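You operate a simulated robot arm through the tools that you are given. There is no shell and no other tool.

You are at the controls of a simulated robot arm. One attempt, no reset.

Task
Blow out the oiler's motor and lay it in the rack's empty cradle.
Fine: press the oiler button once, for one AIR cycle; end with the lever on CLOSED and the hood closed.

It is judged by the outcome, as a careful person would: the job done as asked, and still so three seconds after it is handed in. It fails if anything else is knocked over, pushed out of place, dropped, spilled or broken.

Robot
A 7-joint arm with a two-finger parallel gripper, fixed in place. Base frame: the origin is at the foot of the arm, x ahead of it, y to its left, z up. Lengths are in mm, angles in rad, forces in N, time in s.
With the tool pointing down near the work surface it reaches from about 220 to 600 mm from the base axis. Its first joint turns from -1.152 to 1.152 rad. Payload 2.6 kg.
The tool frame sits at the grasp point between the pads (the TCP): z along the fingers, y along the line on which they close. The tips reach 30 mm beyond it. Largest opening 94 mm; finger width 28, thickness 10; the body of the gripper, 50 by 96 mm, starts 55 mm behind the TCP.
Orientation is told as [roll, pitch, yaw] about the base's x, y, z axes, in that order, counted from this pose: with the fingers straight down and closing along the base's y, the tool's x points along the base's -x, its y along +y and its z along -z.

Tools
- The arm moves only by the tool play_rows. Its argument "increments" is a list of rows, each a list of 7 numbers: the shift along the tool's x, y, z in mm, then the turn, a rotation vector about the tool's x, y, z in degrees, then the closure in counts, from 0 (fully open) to 255 (shut). In form: [[dx, dy, dz, ax, ay, az, gripper], ...]. A call has 1 to 20 rows; each row is the pose to reach, as a shift and turn from the pose commanded when the call began, along the tool's axes at that moment. Rows are played at 5 a second. More than 50 mm and 0.15 rad between two rows, or a gripper value outside its range, and nothing of the call is played. A pose out of reach is approached as far as the arm can. The call stops where the force on the tool passes 40 N (or 10 N more than at its start, if that is more) or the arm is blocked; 0.2 s more then pass. The fingers move at their own pace (about 72 mm/s each) and stop on an object; they squeeze with about 41 N. The grip force told is the motor's: it shows also when the fingers shut on nothing. Time passes only in rows, and 0.2 s behind the last, so rows that repeat a pose let the fingers close. It gives the time, the measured TCP pose, the force on the tool (base axes), the opening and the grip force at its end, in the units of the frame above (readings bear some noise), with the torque about the TCP (base axes, N m) and any sound that the robot's microphone picked up.
- Cameras (640 x 400 px; columns grow to the right, rows downward): "scene" is fixed at [37.7, 445.8, 545.1]; the picture's right is [-0.68, -0.73, 0.00], its down [-0.55, 0.51, -0.66] and it looks along [0.49, -0.45, -0.75] (base axes); focal length 217 px, centre (320, 200). "wrist" rides on the gripper at [76, 14, -102] in the tool frame; the picture's right is [-0.18, 0.98, 0.00], its down [-0.75, -0.14, -0.64] and it looks along [-0.63, -0.12, 0.77] (tool axes); focal length 243 px, centre (320, 200).
- capture(camera): a new picture of that camera. No time passes.
- measure_at(camera, pixels): for up to 12 pixels [column, row] of the newest picture of that camera ("zoom" is the newest enlarged one), the place [x, y, z] in the base frame of the surface seen there, good to about 3 mm. No time passes.
- inspect(camera, box): a new picture of the part [left, top, right, bottom] of that camera's present view, enlarged. No time passes.
- sign_off(): hands the job in; it is judged then, once.

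Leave the gripper open and the arm clear of the work at the hand-in unless told otherwise.

The tools are called after ">>>" as a command line: name --pt "numbers of a row" for each row, then --argument value for the rest, lists and objects as JSON in quotes. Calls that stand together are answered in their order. play_rows: Moves the arm, as the interface text tells. Its arguments: {"type":"object","properties":{"increments":{"type":"array"}},"required":["increments"]} The other tools are called the same way: capture (camera) takes a picture; measure_at (camera, pixels) gives the place of the surface under pixels of a picture; inspect (camera, box) takes an enlarged picture of a part of a camera's view; sign_off () hands the job in.

At the start:

```text
clock: 0.0
ee_pos: [409.3, -120.4, 305.8]
orientation: [0.0, 0.001, -0.001]
force: [-0.3, 0.6, 1.1]
moment: [0.02, 0.0, 0.01]
grip_width: 94.1
gripper_force: 0.1
```

scene: 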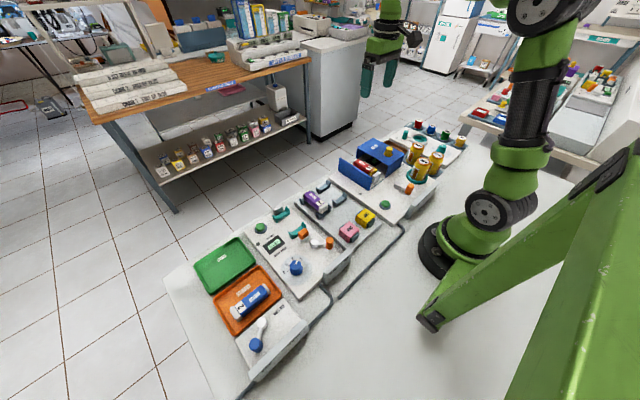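
wrist: 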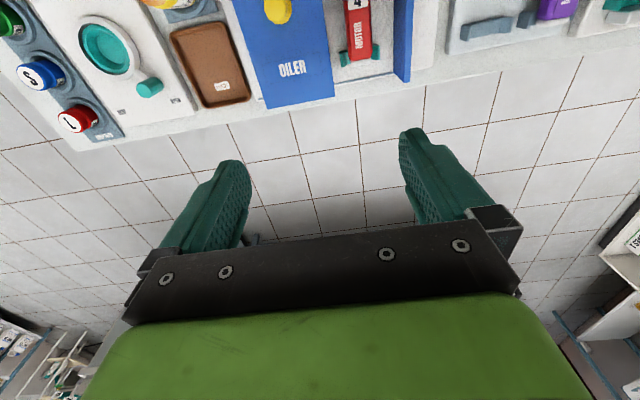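

I see a row of stations on a bench. The oiler (blue) is around scene pixel (375,160). I'll enlarge several parts of the scene view first.

>>> inspect --camera "scene" --box '[320, 110, 480, 210]'

>>> inspect --camera "scene" --box '[240, 170, 400, 270]'

>>> inspect --camera "scene" --box '[180, 220, 340, 380]'

>>> inspect --camera "wrist" --box '[0, 0, 640, 160]'

```text
4.00 times, centred on (400, 160) of scene
```

zoom: 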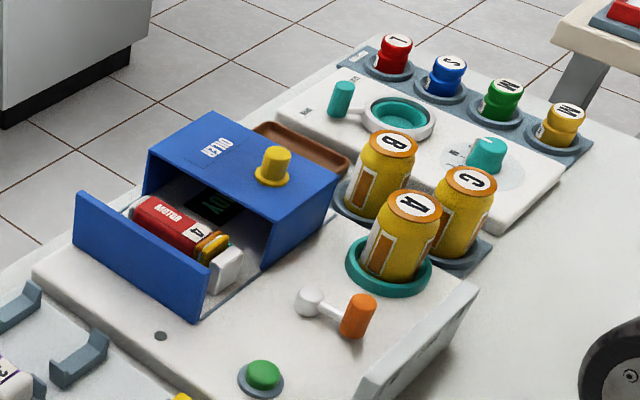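

```text
4.00 times, centred on (320, 220) of scene
```

zoom: 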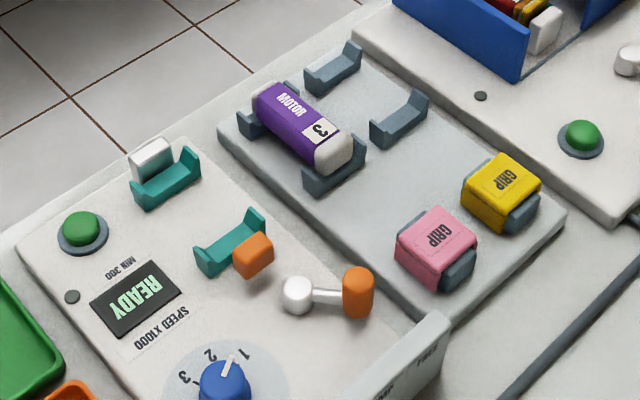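

```text
2.50 times, centred on (260, 300) of scene
```

zoom: 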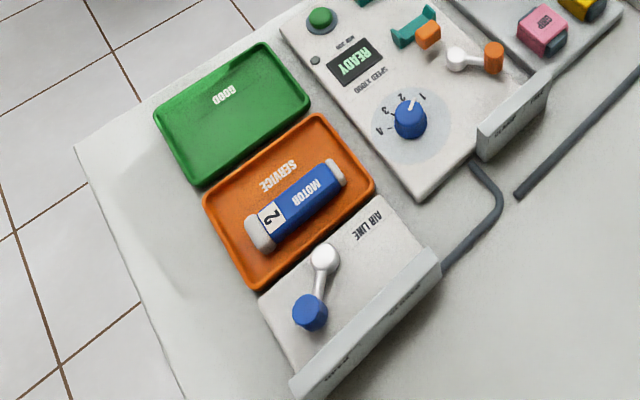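

```text
1.00 times, centred on (320, 80) of wrist (not enlarged: the box is as wide or as high as the picture)
```

zoom: 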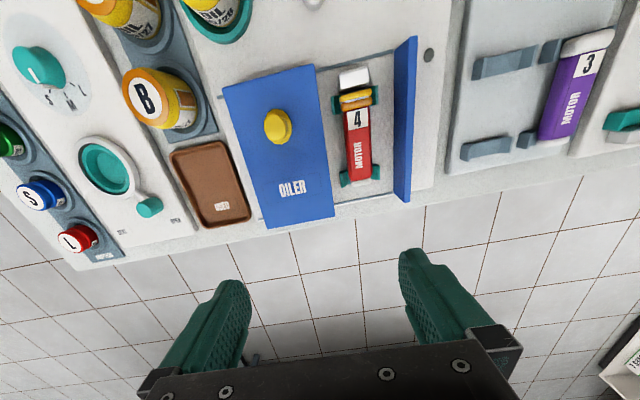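

Next I'll measure key points to learn the layout, starting from a fresh scene picture.

>>> inspect --camera "scene" --box '[330, 130, 410, 180]'

>>> measure_at --camera "zoom" --pixels '[[200, 60], [310, 120], [380, 230], [300, 330], [420, 320], [60, 290], [280, 400], [250, 250], [90, 250]]'

>>> capture --camera "scene"

>>> measure_at --camera "scene" --pixels '[[385, 204], [409, 188], [397, 185], [360, 194], [425, 195], [257, 344], [262, 325], [252, 300], [315, 200], [340, 200], [324, 186], [389, 150]]'

```text
8.00 times, centred on (370, 155) of scene
```

zoom: 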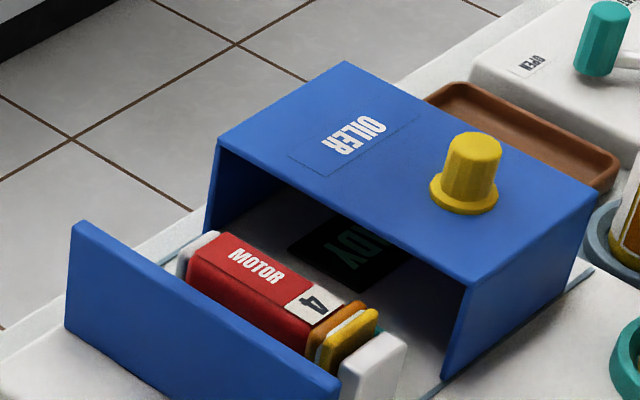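

```text
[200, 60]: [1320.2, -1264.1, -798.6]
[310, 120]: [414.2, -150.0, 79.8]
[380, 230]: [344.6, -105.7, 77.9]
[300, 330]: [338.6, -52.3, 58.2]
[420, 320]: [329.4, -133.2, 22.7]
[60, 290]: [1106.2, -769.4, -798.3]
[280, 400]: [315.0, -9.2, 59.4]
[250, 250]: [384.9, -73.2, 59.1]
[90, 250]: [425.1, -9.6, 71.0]
```

```text
taken
```

scene: 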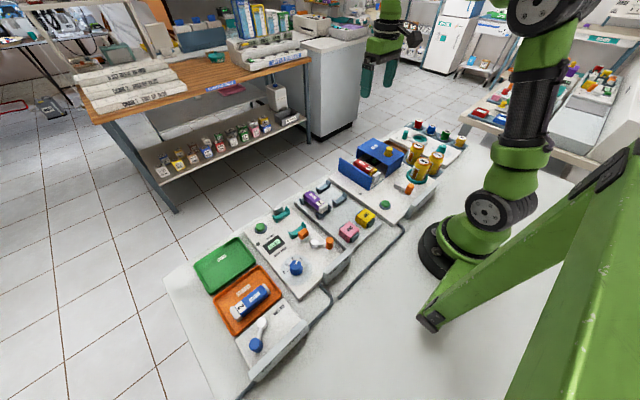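

```text
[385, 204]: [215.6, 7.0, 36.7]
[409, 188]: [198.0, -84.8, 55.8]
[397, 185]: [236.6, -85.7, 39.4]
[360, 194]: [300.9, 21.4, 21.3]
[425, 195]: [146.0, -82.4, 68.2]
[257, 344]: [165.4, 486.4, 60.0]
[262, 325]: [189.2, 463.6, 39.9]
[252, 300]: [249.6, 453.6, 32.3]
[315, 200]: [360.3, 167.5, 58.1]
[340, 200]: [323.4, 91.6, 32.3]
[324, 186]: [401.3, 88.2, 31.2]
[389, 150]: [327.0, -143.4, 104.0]
```

The layout is clearer: motor 4 sits in the oiler at about (345,-50), the button at (215,7), the lever near (198..237,-85). I'll zoom in on the lever signs.

>>> inspect --camera "scene" --box '[380, 170, 460, 220]'

>>> inspect --camera "scene" --box '[300, 225, 380, 275]'

>>> inspect --camera "scene" --box '[235, 320, 331, 380]'

>>> inspect --camera "scene" --box '[395, 115, 475, 165]'

```text
8.00 times, centred on (420, 195) of scene
```

zoom: 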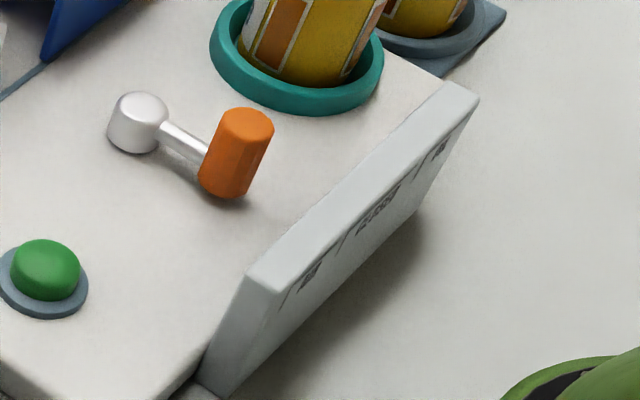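

```text
8.00 times, centred on (340, 250) of scene
```

zoom: 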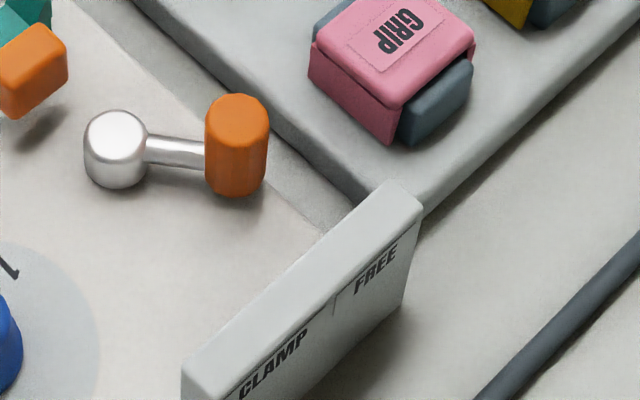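

```text
6.67 times, centred on (283, 350) of scene
```

zoom: 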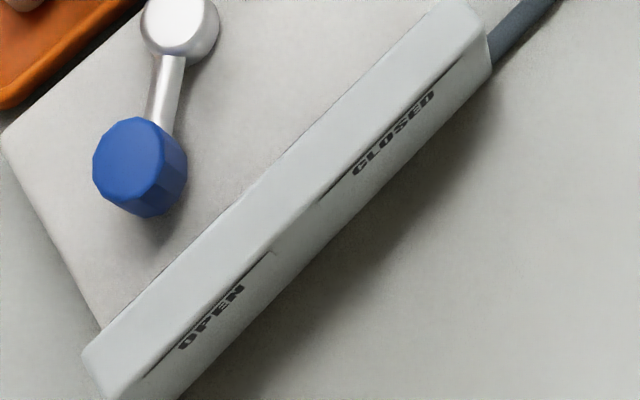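

```text
8.00 times, centred on (435, 140) of scene
```

zoom: 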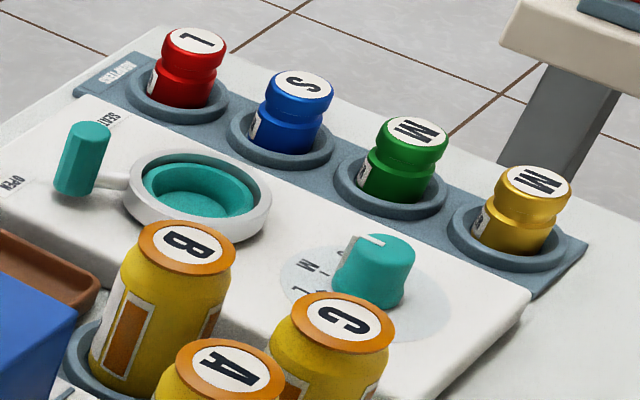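

The oiler panel carries three labels, the middle one probably CLOSED. I'll zoom further into it.

>>> inspect --camera "scene" --box '[412, 182, 444, 202]'

>>> inspect --camera "scene" --box '[364, 152, 388, 167]'

>>> inspect --camera "scene" --box '[345, 155, 393, 185]'

```text
16.00 times, centred on (428, 192) of scene
```

zoom: 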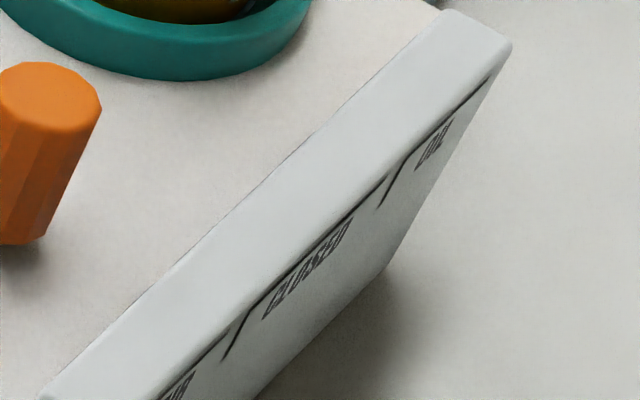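

```text
16.00 times, centred on (376, 160) of scene
```

zoom: 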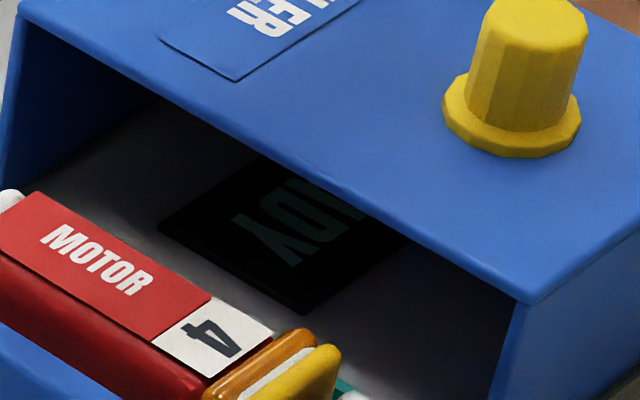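

```text
13.33 times, centred on (369, 170) of scene
```

zoom: 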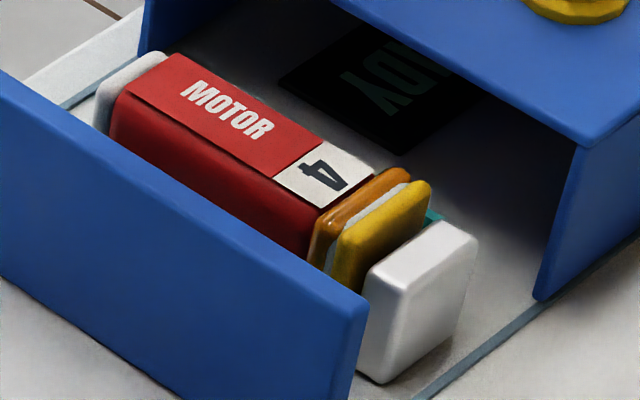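

The middle label reads CLOSED, right (-y) OIL and left (+y, nearest) AIR; the lever sits at the middle. The hood (blue box, yellow knob) stands open. I'll move the arm at height to get the wrist camera over the oiler.

>>> play_rows --pt "35 20 8 0 0 0 0" --pt "70 40 16 0 0 0 0" --pt "105 60 24 0 0 0 0" --pt "135 75 30 0 0 0 0" --pt "159 90 36 0 0 0 0" --pt "159 90 36 0 0 0 0"

>>> capture --camera "wrist"

```text
clock: 1.4
ee_pos: [250.6, -28.6, 269.6]
orientation: [-0.001, 0.0, 0.002]
force: [-0.2, 0.2, 0.6]
moment: [0.03, -0.04, -0.01]
grip_width: 94.0
gripper_force: 0.1
```

```text
taken
```

wrist: 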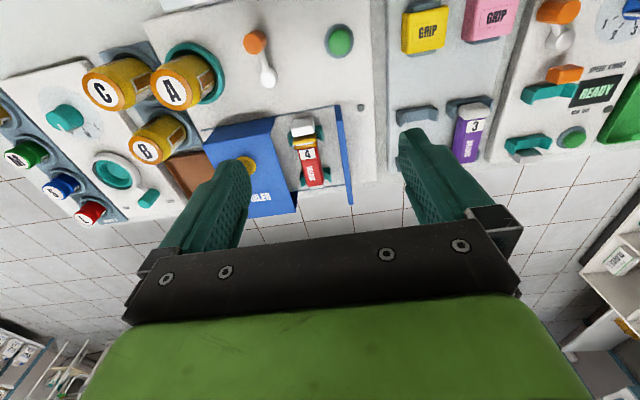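

I can see motor 4 at wrist (310,160), the lever at (262,60) and the button at (338,40). I'll enlarge these and the rack, and measure.

>>> inspect --camera "wrist" --box '[264, 100, 360, 220]'

>>> measure_at --camera "wrist" --pixels '[[338, 37], [254, 42], [266, 78], [246, 162], [302, 126], [308, 152], [312, 178], [343, 130], [348, 190], [270, 115], [262, 130], [185, 75]]'

>>> inspect --camera "wrist" --box '[380, 0, 520, 180]'

>>> inspect --camera "wrist" --box '[200, 0, 360, 100]'

```text
3.33 times, centred on (312, 160) of wrist
```

zoom: 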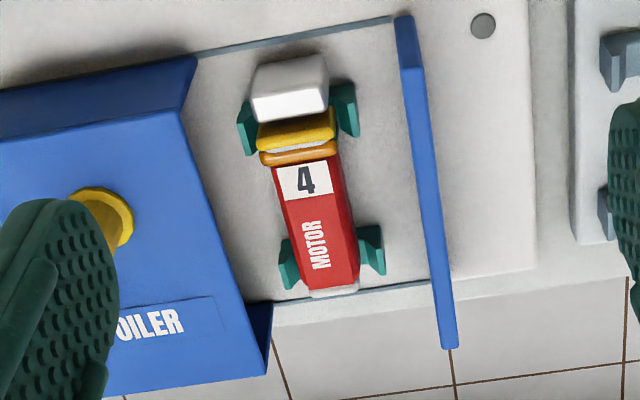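

```text
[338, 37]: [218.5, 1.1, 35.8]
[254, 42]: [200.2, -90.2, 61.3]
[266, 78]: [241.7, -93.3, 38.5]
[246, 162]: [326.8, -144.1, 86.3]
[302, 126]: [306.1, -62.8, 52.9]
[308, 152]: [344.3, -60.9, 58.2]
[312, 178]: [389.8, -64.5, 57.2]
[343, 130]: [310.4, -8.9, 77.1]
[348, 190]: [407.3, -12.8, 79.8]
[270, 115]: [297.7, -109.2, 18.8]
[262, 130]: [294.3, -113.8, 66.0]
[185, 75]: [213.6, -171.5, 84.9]
```

```text
2.22 times, centred on (450, 90) of wrist
```

zoom: 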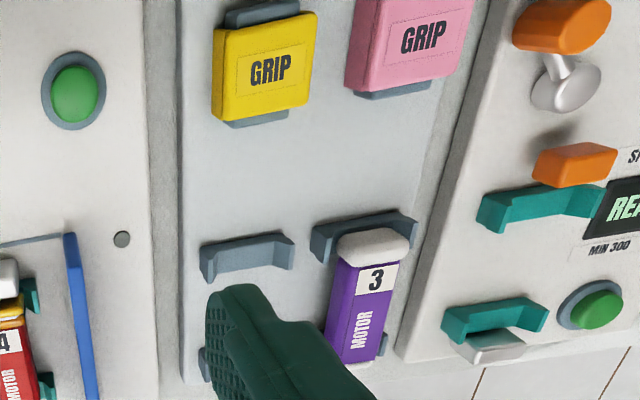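

```text
4.00 times, centred on (280, 50) of wrist
```

zoom: 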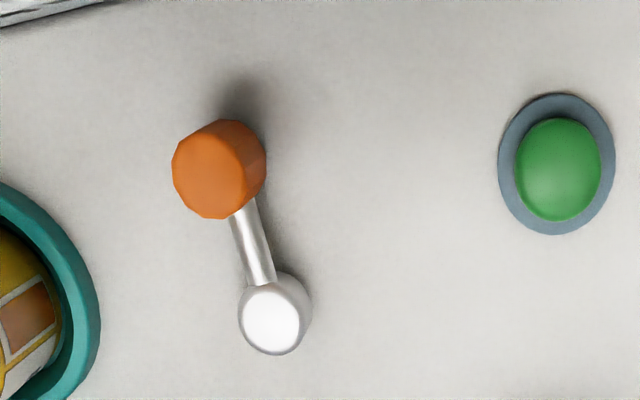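

I'll go a bit lower to look closely at motor 4, its ends and its cradles.

>>> play_rows --pt "-10 -10 30 0 0 0 0" --pt "-20 -25 60 0 0 0 0" --pt "-25 -30 85 0 0 0 0" --pt "-25 -30 85 0 0 0 0"

>>> capture --camera "wrist"

>>> inspect --camera "wrist" --box '[250, 80, 410, 180]'

```text
clock: 2.4
ee_pos: [272.9, -60.5, 183.1]
orientation: [-0.001, 0.001, -0.002]
force: [0.5, 0.4, 0.2]
moment: [0.01, -0.02, -0.01]
grip_width: 93.8
gripper_force: 0.1
```

```text
taken
```

wrist: 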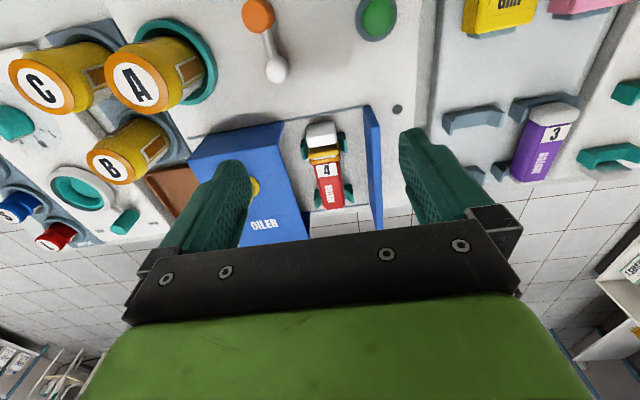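

```text
4.00 times, centred on (330, 130) of wrist
```

zoom: 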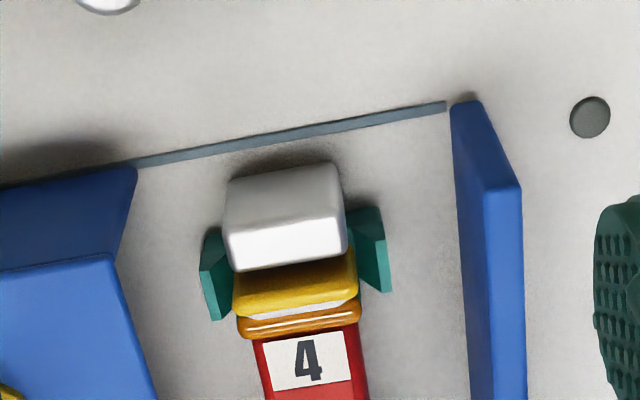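

I'll measure detailed points on this zoom, then zoom on motor 3 for comparison.

>>> measure_at --camera "zoom" --pixels '[[285, 245], [285, 195], [235, 235], [340, 225], [295, 285], [297, 325], [250, 340], [350, 325], [212, 250], [370, 225], [300, 270], [240, 295]]'

>>> inspect --camera "wrist" --box '[250, 130, 410, 230]'

>>> measure_at --camera "zoom" --pixels '[[300, 170], [320, 260], [330, 312], [270, 200], [378, 200], [340, 318], [400, 270], [265, 270], [380, 280]]'

>>> inspect --camera "wrist" --box '[420, 80, 612, 200]'

>>> measure_at --camera "zoom" --pixels '[[430, 95], [470, 85], [440, 180], [395, 265], [390, 180], [480, 180], [190, 125], [90, 110], [265, 90], [190, 300], [180, 180], [440, 150]]'

```text
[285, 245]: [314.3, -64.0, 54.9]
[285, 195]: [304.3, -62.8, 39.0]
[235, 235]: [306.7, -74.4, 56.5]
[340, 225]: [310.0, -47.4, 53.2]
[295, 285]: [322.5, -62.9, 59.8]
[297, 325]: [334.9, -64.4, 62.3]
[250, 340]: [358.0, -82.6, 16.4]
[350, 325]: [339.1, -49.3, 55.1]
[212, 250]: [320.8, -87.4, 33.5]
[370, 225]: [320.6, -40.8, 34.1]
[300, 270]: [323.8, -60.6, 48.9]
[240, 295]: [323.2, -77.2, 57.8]
```

```text
4.00 times, centred on (330, 180) of wrist
```

zoom: 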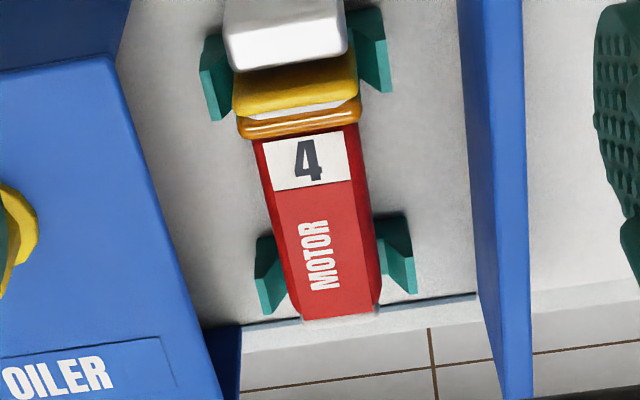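

```text
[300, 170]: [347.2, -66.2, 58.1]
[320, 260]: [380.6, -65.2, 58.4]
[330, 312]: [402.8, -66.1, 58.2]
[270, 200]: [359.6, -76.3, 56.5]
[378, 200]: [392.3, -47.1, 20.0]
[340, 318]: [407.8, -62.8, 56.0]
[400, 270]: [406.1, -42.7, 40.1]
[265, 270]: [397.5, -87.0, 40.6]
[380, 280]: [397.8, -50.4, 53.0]
```

```text
3.33 times, centred on (516, 140) of wrist
```

zoom: 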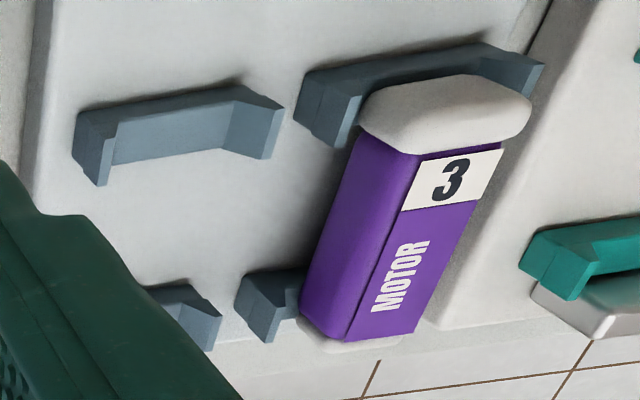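

```text
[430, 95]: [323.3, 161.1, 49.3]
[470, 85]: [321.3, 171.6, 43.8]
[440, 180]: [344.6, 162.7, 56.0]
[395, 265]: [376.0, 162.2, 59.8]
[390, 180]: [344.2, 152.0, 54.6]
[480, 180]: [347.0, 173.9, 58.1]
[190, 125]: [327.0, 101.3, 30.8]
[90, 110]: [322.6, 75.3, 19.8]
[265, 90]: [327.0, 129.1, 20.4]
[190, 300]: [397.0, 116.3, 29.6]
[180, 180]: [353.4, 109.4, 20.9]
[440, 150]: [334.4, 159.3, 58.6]
```

Motor 4 lies along x at y≈-63, from x≈320 to ≈410, top z≈58. The rack's empty cradle is the pair near x 327/397, y≈100. Now measure the hood, knob, lever, button, can A and panel.

>>> capture --camera "wrist"

>>> inspect --camera "scene" --box '[370, 140, 450, 190]'

>>> measure_at --camera "zoom" --pixels '[[148, 58], [148, 85], [105, 80], [190, 70], [270, 125], [400, 175], [340, 360], [335, 265], [265, 235], [310, 250], [250, 340], [200, 175]]'

>>> measure_at --camera "wrist" --pixels '[[258, 12], [275, 68], [376, 14], [210, 60], [195, 95], [135, 80], [160, 80], [200, 160], [280, 130], [300, 237], [250, 185], [265, 40]]'

```text
taken
```

wrist: 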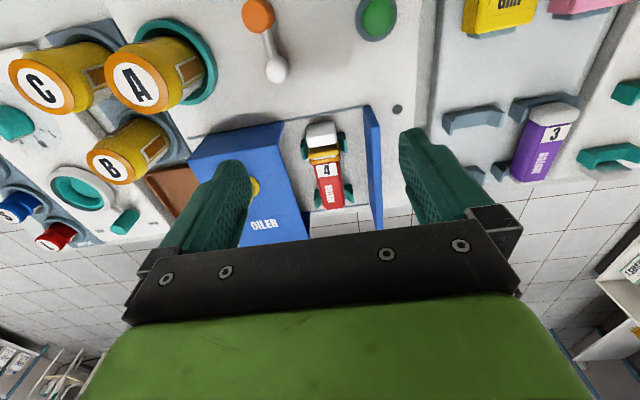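

```text
8.00 times, centred on (410, 165) of scene
```

zoom: 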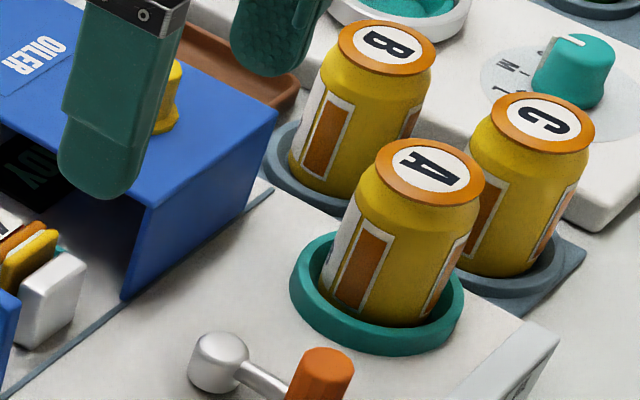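

```text
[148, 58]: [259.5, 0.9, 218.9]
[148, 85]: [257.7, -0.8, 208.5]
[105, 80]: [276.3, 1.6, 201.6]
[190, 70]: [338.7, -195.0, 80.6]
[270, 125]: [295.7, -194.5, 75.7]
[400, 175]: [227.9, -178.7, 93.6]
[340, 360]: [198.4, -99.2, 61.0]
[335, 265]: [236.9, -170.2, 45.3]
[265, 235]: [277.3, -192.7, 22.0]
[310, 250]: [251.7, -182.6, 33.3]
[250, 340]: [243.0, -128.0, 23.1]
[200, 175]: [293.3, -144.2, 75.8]
```

```text
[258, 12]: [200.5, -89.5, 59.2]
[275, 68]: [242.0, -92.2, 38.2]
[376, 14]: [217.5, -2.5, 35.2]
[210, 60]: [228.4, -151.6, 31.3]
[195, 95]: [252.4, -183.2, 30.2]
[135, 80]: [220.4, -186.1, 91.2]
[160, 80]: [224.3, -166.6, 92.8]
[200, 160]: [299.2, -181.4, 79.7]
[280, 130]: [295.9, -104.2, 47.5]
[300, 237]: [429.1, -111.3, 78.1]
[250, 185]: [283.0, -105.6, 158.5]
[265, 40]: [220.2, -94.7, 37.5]
```

Can A's top is about z 93 at (222,-180); the knob is at about (327,-143), top z≈104. I'll hover above the hood knob and check alignment.

>>> play_rows --pt "-18 -28 0 0 0 0 0" --pt "-36 -56 8 0 0 0 0" --pt "-54 -82.5 16 0 0 0 0" --pt "-54 -82.5 23 0 0 0 100" --pt "-54 -82.5 23 0 0 0 100"

>>> capture --camera "wrist"

>>> inspect --camera "wrist" --box '[240, 100, 400, 200]'

>>> inspect --camera "scene" --box '[350, 110, 430, 160]'

```text
clock: 3.6
ee_pos: [330.8, -140.8, 163.1]
orientation: [0.001, -0.002, 0.001]
force: [0.1, 0.0, -0.2]
moment: [-0.03, 0.01, 0.02]
grip_width: 57.2
gripper_force: 0.0
```

```text
taken
```

wrist: 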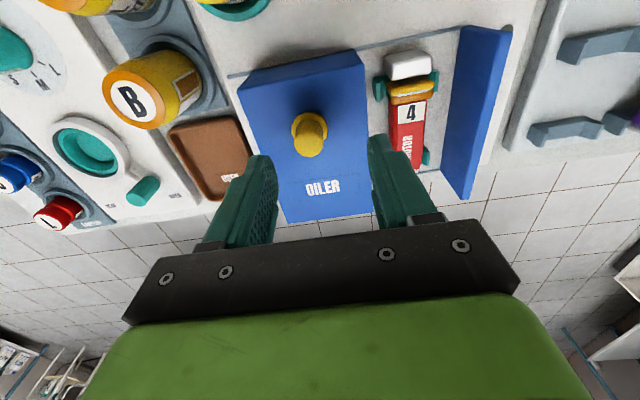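

```text
4.00 times, centred on (320, 150) of wrist
```

zoom: 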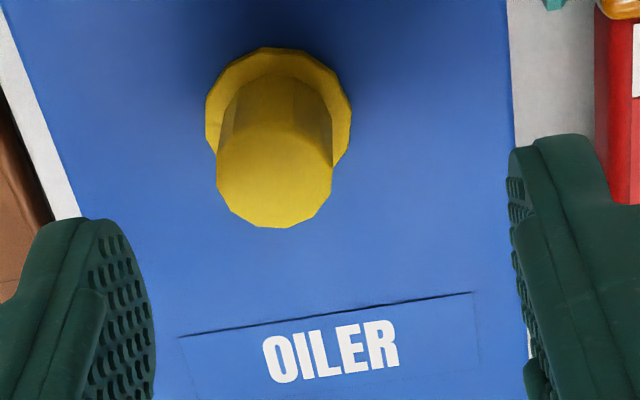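

```text
8.00 times, centred on (390, 135) of scene
```

zoom: 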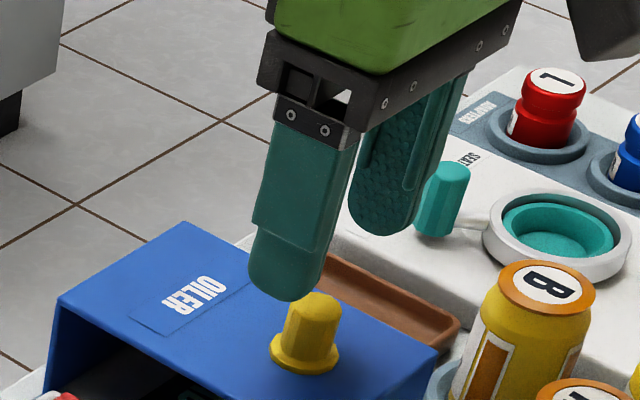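

The knob's top is at zoom (275,175) of the wrist close-up. I'll measure it.

>>> inspect --camera "wrist" --box '[240, 100, 400, 200]'

>>> measure_at --camera "zoom" --pixels '[[275, 175], [225, 175], [325, 175], [275, 215], [275, 140], [212, 110], [345, 110], [275, 55], [100, 150], [500, 150], [20, 60]]'

>>> measure_at --camera "wrist" --pixels '[[245, 85], [358, 58], [290, 215], [370, 120], [408, 64], [410, 90], [468, 40], [505, 40], [465, 185]]'

```text
4.00 times, centred on (320, 150) of wrist
```

zoom: 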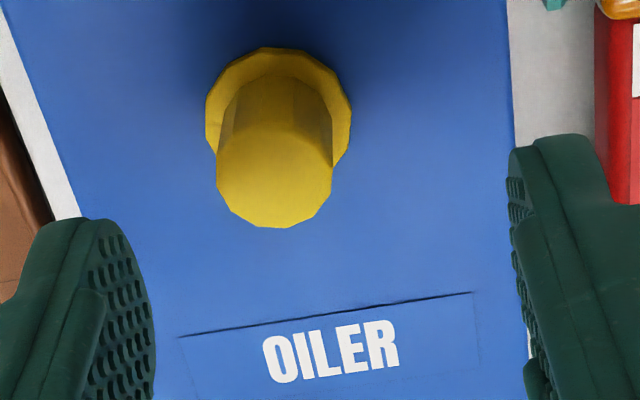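

```text
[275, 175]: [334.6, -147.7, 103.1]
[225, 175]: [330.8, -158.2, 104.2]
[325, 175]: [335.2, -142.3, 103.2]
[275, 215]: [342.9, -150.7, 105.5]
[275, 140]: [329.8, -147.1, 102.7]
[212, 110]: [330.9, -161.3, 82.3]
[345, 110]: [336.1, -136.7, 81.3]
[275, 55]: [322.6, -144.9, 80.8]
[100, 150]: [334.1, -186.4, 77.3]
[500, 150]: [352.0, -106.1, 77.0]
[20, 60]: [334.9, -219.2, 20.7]
```

```text
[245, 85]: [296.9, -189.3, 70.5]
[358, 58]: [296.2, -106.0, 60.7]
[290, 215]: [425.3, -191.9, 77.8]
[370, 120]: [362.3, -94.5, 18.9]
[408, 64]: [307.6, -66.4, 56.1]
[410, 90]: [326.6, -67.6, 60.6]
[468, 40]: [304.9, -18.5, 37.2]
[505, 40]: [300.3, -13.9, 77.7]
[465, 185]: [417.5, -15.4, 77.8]
```

Knob centre ≈ (334,-149), radius ≈9, top z 104. I'll descend around it with fingers ~57 mm apart, then close.

>>> play_rows --pt "-5 -6.5 10 0 0 0 100" --pt "-5 -6.5 25 0 0 0 100" --pt "-5 -6.5 36 0 0 0 100" --pt "-5 -6.5 44 0 0 0 100" --pt "-5 -6.5 44 0 0 0 100"

>>> inspect --camera "scene" --box '[350, 120, 430, 170]'

>>> capture --camera "wrist"

```text
clock: 4.8
ee_pos: [333.4, -148.6, 118.9]
orientation: [-0.001, 0.0, 0.001]
force: [0.3, -0.6, 0.3]
moment: [-0.03, 0.02, 0.03]
grip_width: 57.1
gripper_force: 0.3
```

```text
8.00 times, centred on (390, 145) of scene
```

zoom: 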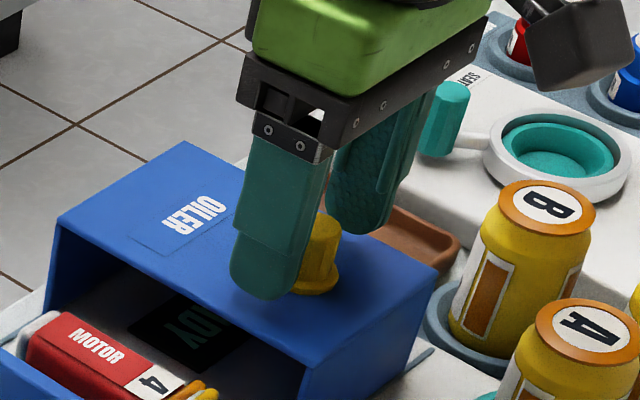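

```text
taken
```

wrist: 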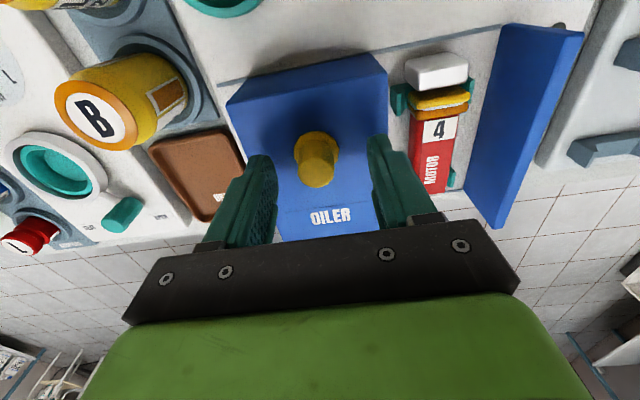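

The knob is between the fingers at (317,170). Closing on it now.

>>> play_rows --pt "0 0 0 0 0 0 200" --pt "0 0 0 0 0 0 255" --pt "0 0 0 0 0 0 255" --pt "0 0 0 0 0 0 255"

```text
clock: 5.8
ee_pos: [334.1, -147.5, 117.6]
orientation: [0.0, 0.0, 0.001]
force: [0.0, 1.6, -2.2]
moment: [-0.32, -0.02, 0.02]
grip_width: 21.2
gripper_force: 45.1
```

Held at 21 mm. Now I slide the hood along +y toward the end plate.

>>> play_rows --pt "0 6 0 0 0 0 255" --pt "0 14 0 0 0 0 255" --pt "0 22 0 0 0 0 255" --pt "0 30 0 0 0 0 255" --pt "0 38 0 0 0 0 255" --pt "0 46 0 0 0 0 255" --pt "0 54 0 0 0 0 255" --pt "0 62 0 0 0 0 255" --pt "0 70 0 0 0 0 255" --pt "0 76 0 0 0 0 255" --pt "0 76 0 0 0 0 255"

>>> inspect --camera "scene" --box '[330, 130, 410, 180]'

```text
clock: 8.2
ee_pos: [334.4, -71.2, 116.9]
orientation: [0.005, 0.008, -0.002]
force: [-31.6, 0.4, 16.3]
moment: [-0.41, 0.71, 0.03]
grip_width: 21.2
gripper_force: 44.7
```

```text
8.00 times, centred on (370, 155) of scene
```

zoom: 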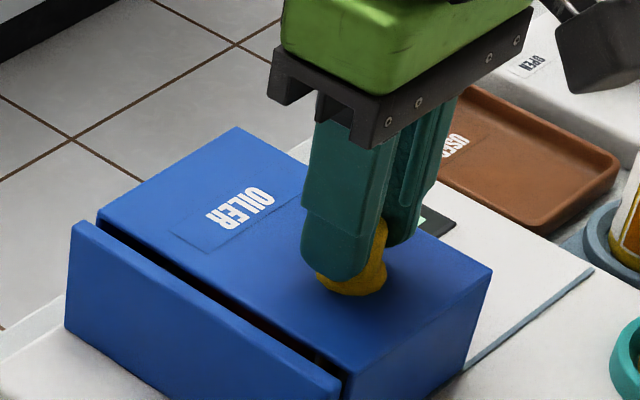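

The hood has ~10 mm left, but a side force of -32 N in x has built up. I'll ease x by 1 mm and z slightly, then continue in small steps.

>>> play_rows --pt "1 0 0 0 0 0 255" --pt "1.5 0 -0.5 0 0 0 255" --pt "1.5 0 -0.5 0 0 0 255"

```text
clock: 9.0
ee_pos: [334.2, -72.6, 117.3]
orientation: [0.0, 0.0, 0.001]
force: [-7.0, 0.4, -4.2]
moment: [-0.27, 1.21, -0.1]
grip_width: 21.1
gripper_force: 45.4
```

>>> play_rows --pt "0.3 2 0 0 0 0 255" --pt "0.5 4 0 0 0 0 255" --pt "0.7 6 0 0 0 0 255" --pt "0.7 8 0 0 0 0 255" --pt "0.8 10 0 0 0 0 255" --pt "0.8 11 0 0 0 0 255" --pt "0.8 12 0 0 0 0 255" --pt "0.8 13 0 0 0 0 255" --pt "0.8 14 0 0 0 0 255" --pt "0.8 15 0 0 0 0 255"

>>> inspect --camera "scene" --box '[330, 130, 410, 180]'

```text
clock: 10.9
ee_pos: [334.3, -65.8, 118.7]
orientation: [-0.009, -0.008, -0.002]
force: [1.0, -4.4, 0.3]
moment: [0.36, 0.13, 0.07]
grip_width: 21.1
gripper_force: 45.5
stopped in row 9: the force on the tool passed its limit at 42 N (the readings are from after the stop); the commanded pose is now the measured one
```

```text
8.00 times, centred on (370, 155) of scene
```

zoom: 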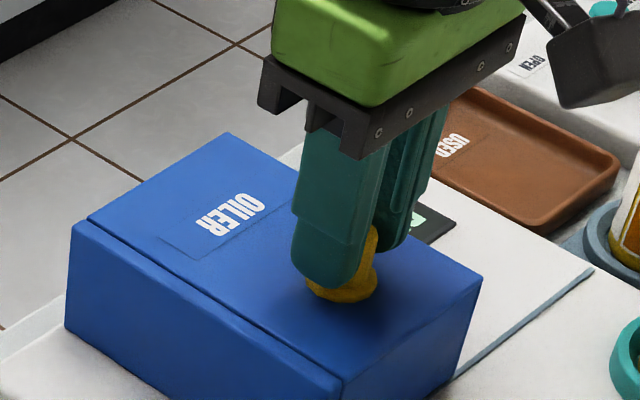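

The hood is closed against the end plate. I'll open the fingers, lift, and look at the display and the lever.

>>> play_rows --pt "0 0 0 0 0 0 130" --pt "0 0 0 0 0 0 100" --pt "0 0 0 0 0 0 100" --pt "0 0 -15 0 0 0 100" --pt "0 0 -40 0 0 0 100" --pt "0 0 -70 0 0 0 100" --pt "40 -10 -90 0 0 0 100" --pt "80 -20 -90 0 0 0 100" --pt "110 -20 -90 0 0 0 150" --pt "110 -20 -90 0 0 0 150"

>>> capture --camera "wrist"

>>> inspect --camera "scene" --box '[330, 130, 458, 210]'

```text
clock: 13.1
ee_pos: [221.2, -84.7, 205.4]
orientation: [-0.008, -0.006, -0.002]
force: [-0.3, -0.2, 0.2]
moment: [0.01, 0.04, -0.03]
grip_width: 38.6
gripper_force: 0.0
```

```text
taken
```

wrist: 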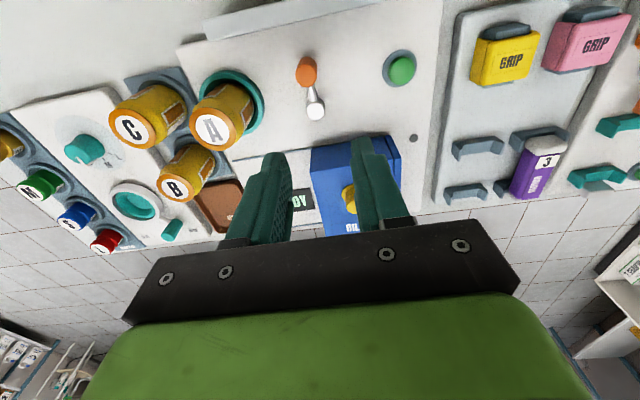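

```text
5.00 times, centred on (394, 170) of scene
```

zoom: 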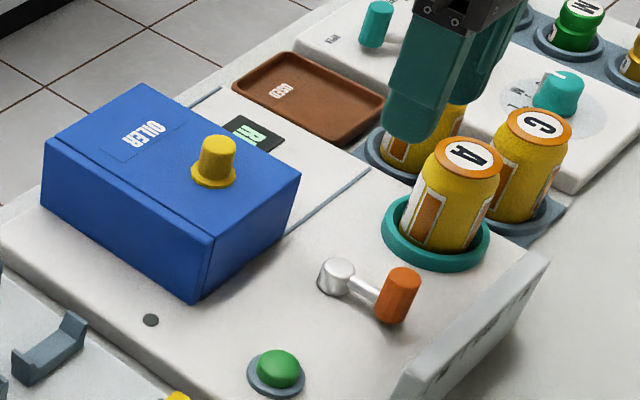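

The hood is closed and the display is visible. Now I measure the lever knob and the panel's dividing lines to learn the angles for AIR/CLOSED/OIL.

>>> inspect --camera "scene" --box '[400, 175, 448, 205]'

>>> inspect --camera "wrist" --box '[260, 30, 420, 130]'

>>> measure_at --camera "zoom" --pixels '[[185, 155], [155, 155], [220, 155], [185, 125], [185, 190], [220, 300], [210, 230], [560, 160], [540, 200], [580, 110]]'

>>> capture --camera "scene"

>>> measure_at --camera "scene" --pixels '[[413, 205], [422, 199], [431, 190], [437, 184], [418, 207], [427, 197]]'

```text
13.33 times, centred on (424, 190) of scene
```

zoom: 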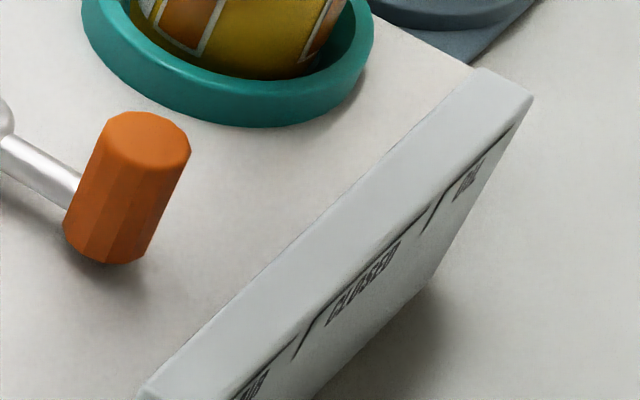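

```text
4.00 times, centred on (340, 80) of wrist
```

zoom: 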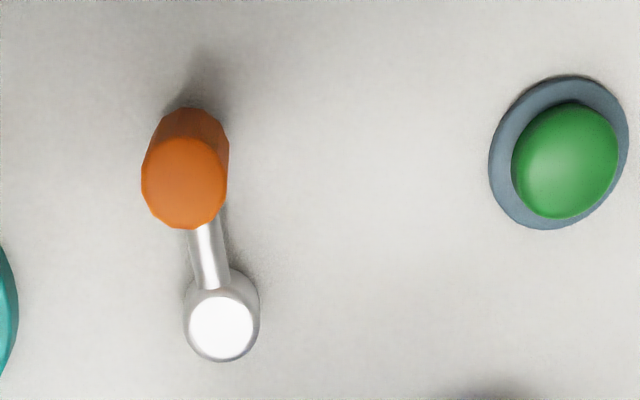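

```text
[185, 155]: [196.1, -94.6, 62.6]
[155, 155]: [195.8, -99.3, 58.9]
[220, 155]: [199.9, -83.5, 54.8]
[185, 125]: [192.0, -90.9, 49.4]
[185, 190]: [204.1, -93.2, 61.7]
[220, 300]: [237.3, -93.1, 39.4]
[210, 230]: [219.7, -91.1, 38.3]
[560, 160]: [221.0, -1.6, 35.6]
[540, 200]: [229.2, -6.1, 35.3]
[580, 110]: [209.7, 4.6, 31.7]
```

```text
taken
```

scene: 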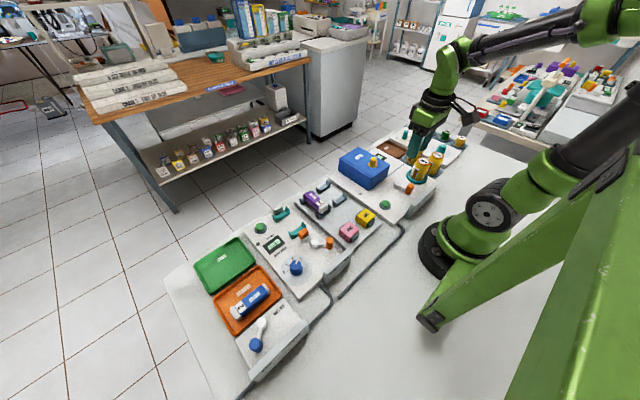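

```text
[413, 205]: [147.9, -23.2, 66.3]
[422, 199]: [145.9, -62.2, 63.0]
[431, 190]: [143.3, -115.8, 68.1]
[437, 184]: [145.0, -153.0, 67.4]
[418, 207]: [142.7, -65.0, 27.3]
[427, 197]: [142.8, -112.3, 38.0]
```

Panel lines lie at y≈-63 and -115, so CLOSED is the middle sector about y=-90 and AIR is toward +y. Lever pivot ≈(238,-92), knob ≈(199,-92), top z 62. I'll hover over the knob with fingers 38 mm apart.

>>> play_rows --pt "6 -2 25 0 0 0 150" --pt "12 -4 50 0 0 0 150" --pt "18 -6.5 75 0 0 0 150" --pt "18 -6.5 97 0 0 0 150" --pt "18 -6.5 97 0 0 0 150"

>>> capture --camera "wrist"

>>> inspect --camera "scene" --box '[370, 150, 450, 200]'

```text
clock: 14.3
ee_pos: [203.4, -91.0, 111.2]
orientation: [-0.008, -0.005, -0.002]
force: [-0.8, -0.3, -0.4]
moment: [-0.01, 0.0, -0.02]
grip_width: 38.9
gripper_force: 0.0
```

```text
taken
```

wrist: 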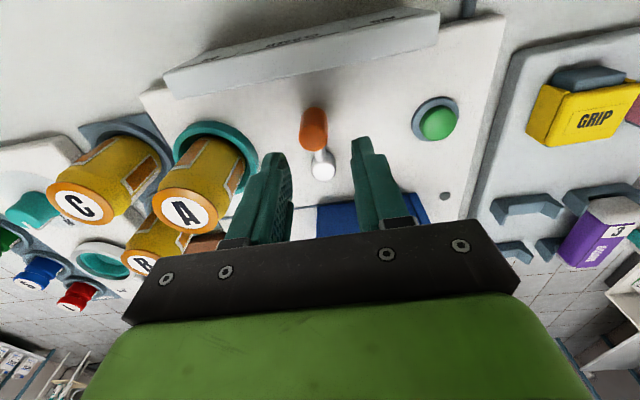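

```text
8.00 times, centred on (410, 175) of scene
```

zoom: 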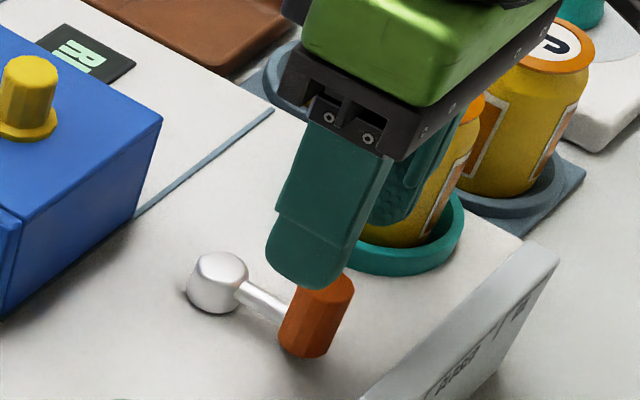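

Aligned over the knob at wrist (314,130). Reading the panel in this view, and descending so the fingers straddle the knob above the lever arm.

>>> inspect --camera "wrist" --box '[180, 0, 420, 90]'

>>> play_rows --pt "0 -1 12 0 0 0 150" --pt "0 -1 24 0 0 0 150" --pt "0 -1 35 0 0 0 150" --pt "0 -1 35 0 0 0 150"

>>> capture --camera "wrist"

>>> inspect --camera "scene" --box '[370, 160, 450, 210]'

```text
2.67 times, centred on (300, 45) of wrist
```

zoom: 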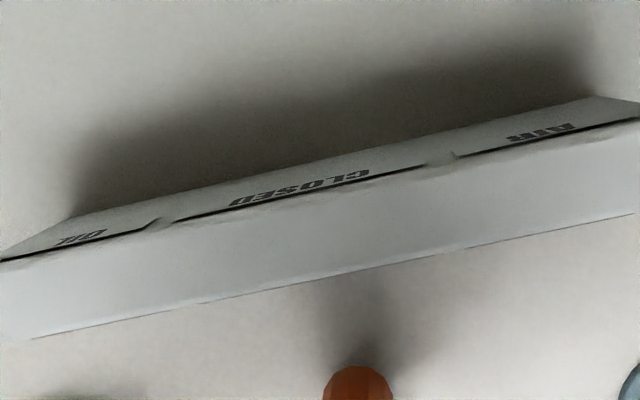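

```text
clock: 15.3
ee_pos: [204.6, -91.8, 74.1]
orientation: [-0.007, -0.007, -0.004]
force: [0.6, 0.0, -1.0]
moment: [0.0, -0.04, 0.0]
grip_width: 38.6
gripper_force: 0.0
```

```text
taken
```

wrist: 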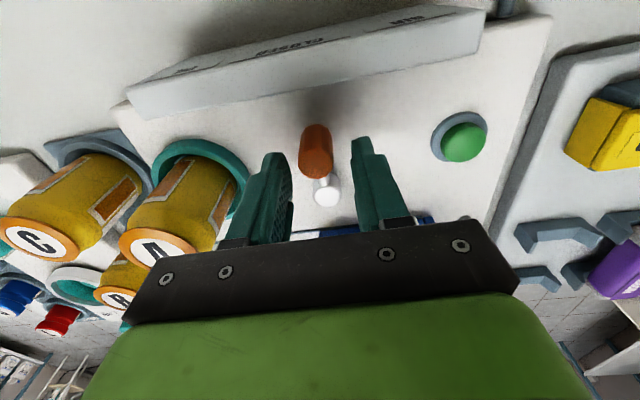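

```text
8.00 times, centred on (410, 185) of scene
```

zoom: 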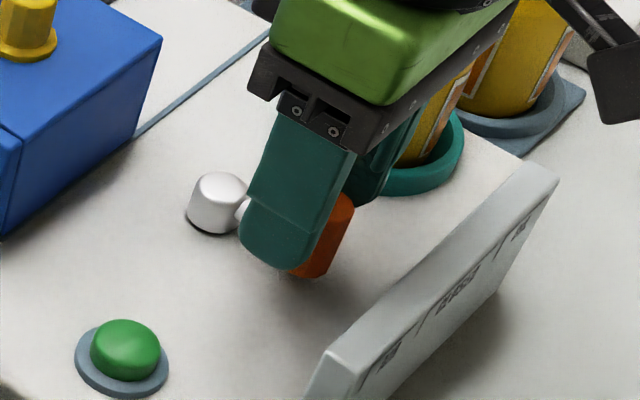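

Straddling the knob; labels confirmed as OIL / CLOSED / AIR. Now I push it toward +y (AIR) in an arc.

>>> play_rows --pt "0 4 0 0 0 0 150" --pt "0 8 0 0 0 0 150" --pt "0 12 0 0 0 0 150" --pt "-0.5 16 0 0 0 0 150" --pt "-1.5 20 0 0 0 0 150" --pt "-2.5 24 0 0 0 0 150" --pt "-4 28 0 0 0 0 150" --pt "-5 31 0 0 0 0 150" --pt "-5 31 0 0 0 0 150"

>>> capture --camera "wrist"

>>> inspect --camera "scene" --box '[370, 150, 450, 200]'

```text
clock: 17.3
ee_pos: [214.8, -61.4, 76.2]
orientation: [-0.006, -0.007, -0.003]
force: [0.0, -0.5, -0.5]
moment: [0.02, 0.0, 0.01]
grip_width: 39.0
gripper_force: 0.0
out of reach, approached as far as the arm can: row 3, 4, 5, 6, 7, 8, 9
```

```text
taken
```

wrist: 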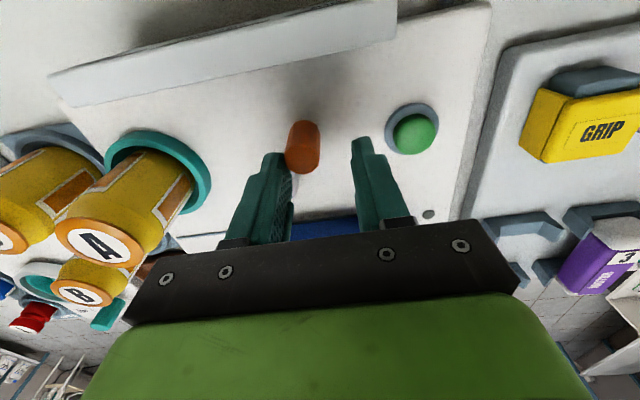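

```text
8.00 times, centred on (410, 175) of scene
```

zoom: 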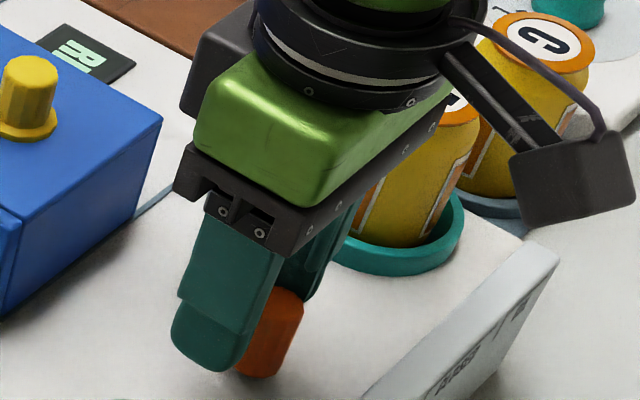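

The knob has moved along. I'll measure where it is now.

>>> measure_at --camera "wrist" --pixels '[[303, 155], [300, 165], [292, 150], [315, 150], [303, 130], [300, 5], [350, 25]]'

>>> inspect --camera "wrist" --box '[220, 0, 420, 180]'

```text
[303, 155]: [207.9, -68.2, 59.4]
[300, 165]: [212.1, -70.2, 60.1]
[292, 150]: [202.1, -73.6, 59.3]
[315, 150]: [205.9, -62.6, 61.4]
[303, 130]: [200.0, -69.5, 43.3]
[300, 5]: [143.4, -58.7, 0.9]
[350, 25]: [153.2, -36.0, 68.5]
```

```text
2.22 times, centred on (320, 90) of wrist
```

zoom: 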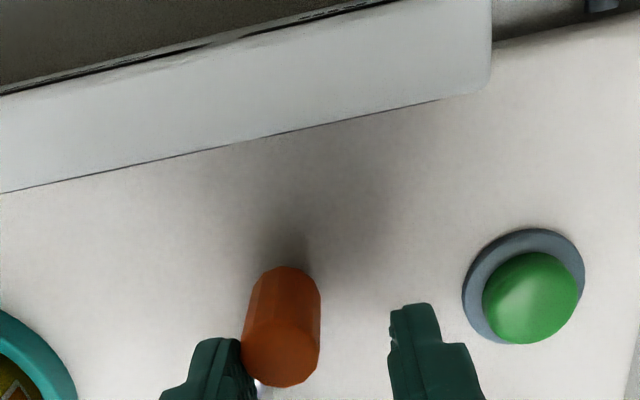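

Knob now at (206,-68), about 36° from CLOSED. I'll nudge gently further to feel for the end stop, watching force.

>>> play_rows --pt "0 1 0 0 0 0 150" --pt "0 2 0 0 0 0 150" --pt "0 3 0 0 0 0 150" --pt "0 4 0 0 0 0 150" --pt "0 5 0 0 0 0 150"

>>> capture --camera "wrist"

>>> measure_at --camera "wrist" --pixels '[[303, 155], [300, 165], [292, 150], [315, 150]]'

```text
clock: 18.5
ee_pos: [216.5, -58.3, 77.9]
orientation: [-0.007, -0.003, -0.002]
force: [-0.5, -0.7, -0.8]
moment: [-0.03, 0.04, 0.0]
grip_width: 38.7
gripper_force: 0.1
```

```text
taken
```

wrist: 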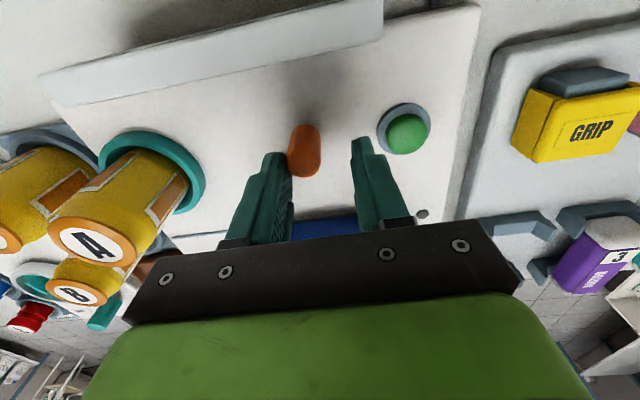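

```text
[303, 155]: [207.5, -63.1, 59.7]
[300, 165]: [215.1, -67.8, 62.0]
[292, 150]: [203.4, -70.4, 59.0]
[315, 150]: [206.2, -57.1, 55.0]
```

The lever is about 42° toward AIR with no resistance. I'll lift off and check where it settles.

>>> play_rows --pt "0 -3 0 0 0 0 150" --pt "0 -3 -20 0 0 0 150" --pt "0 -3 -50 0 0 0 150" --pt "0 -3 -90 0 0 0 150" --pt "0 12 -120 0 0 0 200" --pt "0 12 -120 0 0 0 255"

>>> capture --camera "wrist"

>>> inspect --camera "scene" --box '[370, 150, 450, 200]'

```text
clock: 19.9
ee_pos: [215.6, -43.2, 201.3]
orientation: [-0.009, -0.008, -0.002]
force: [0.0, -0.1, 0.2]
moment: [0.0, -0.03, -0.02]
grip_width: 0.1
gripper_force: 30.9
```

```text
taken
```

wrist: 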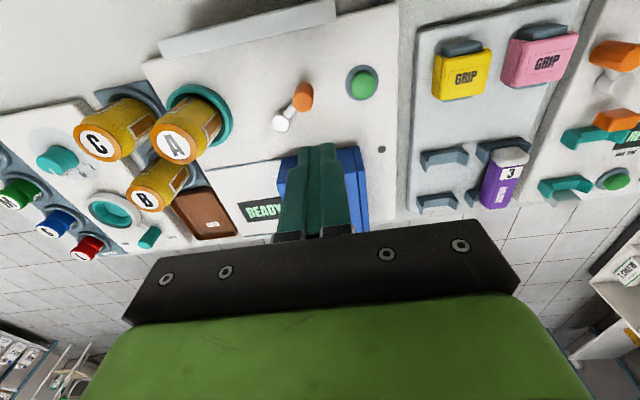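

```text
8.00 times, centred on (410, 175) of scene
```

zoom: 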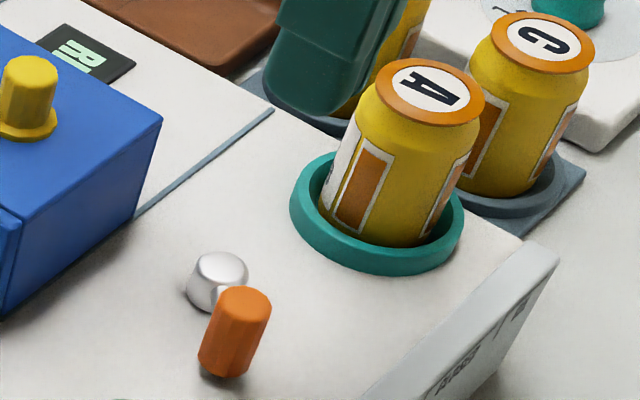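

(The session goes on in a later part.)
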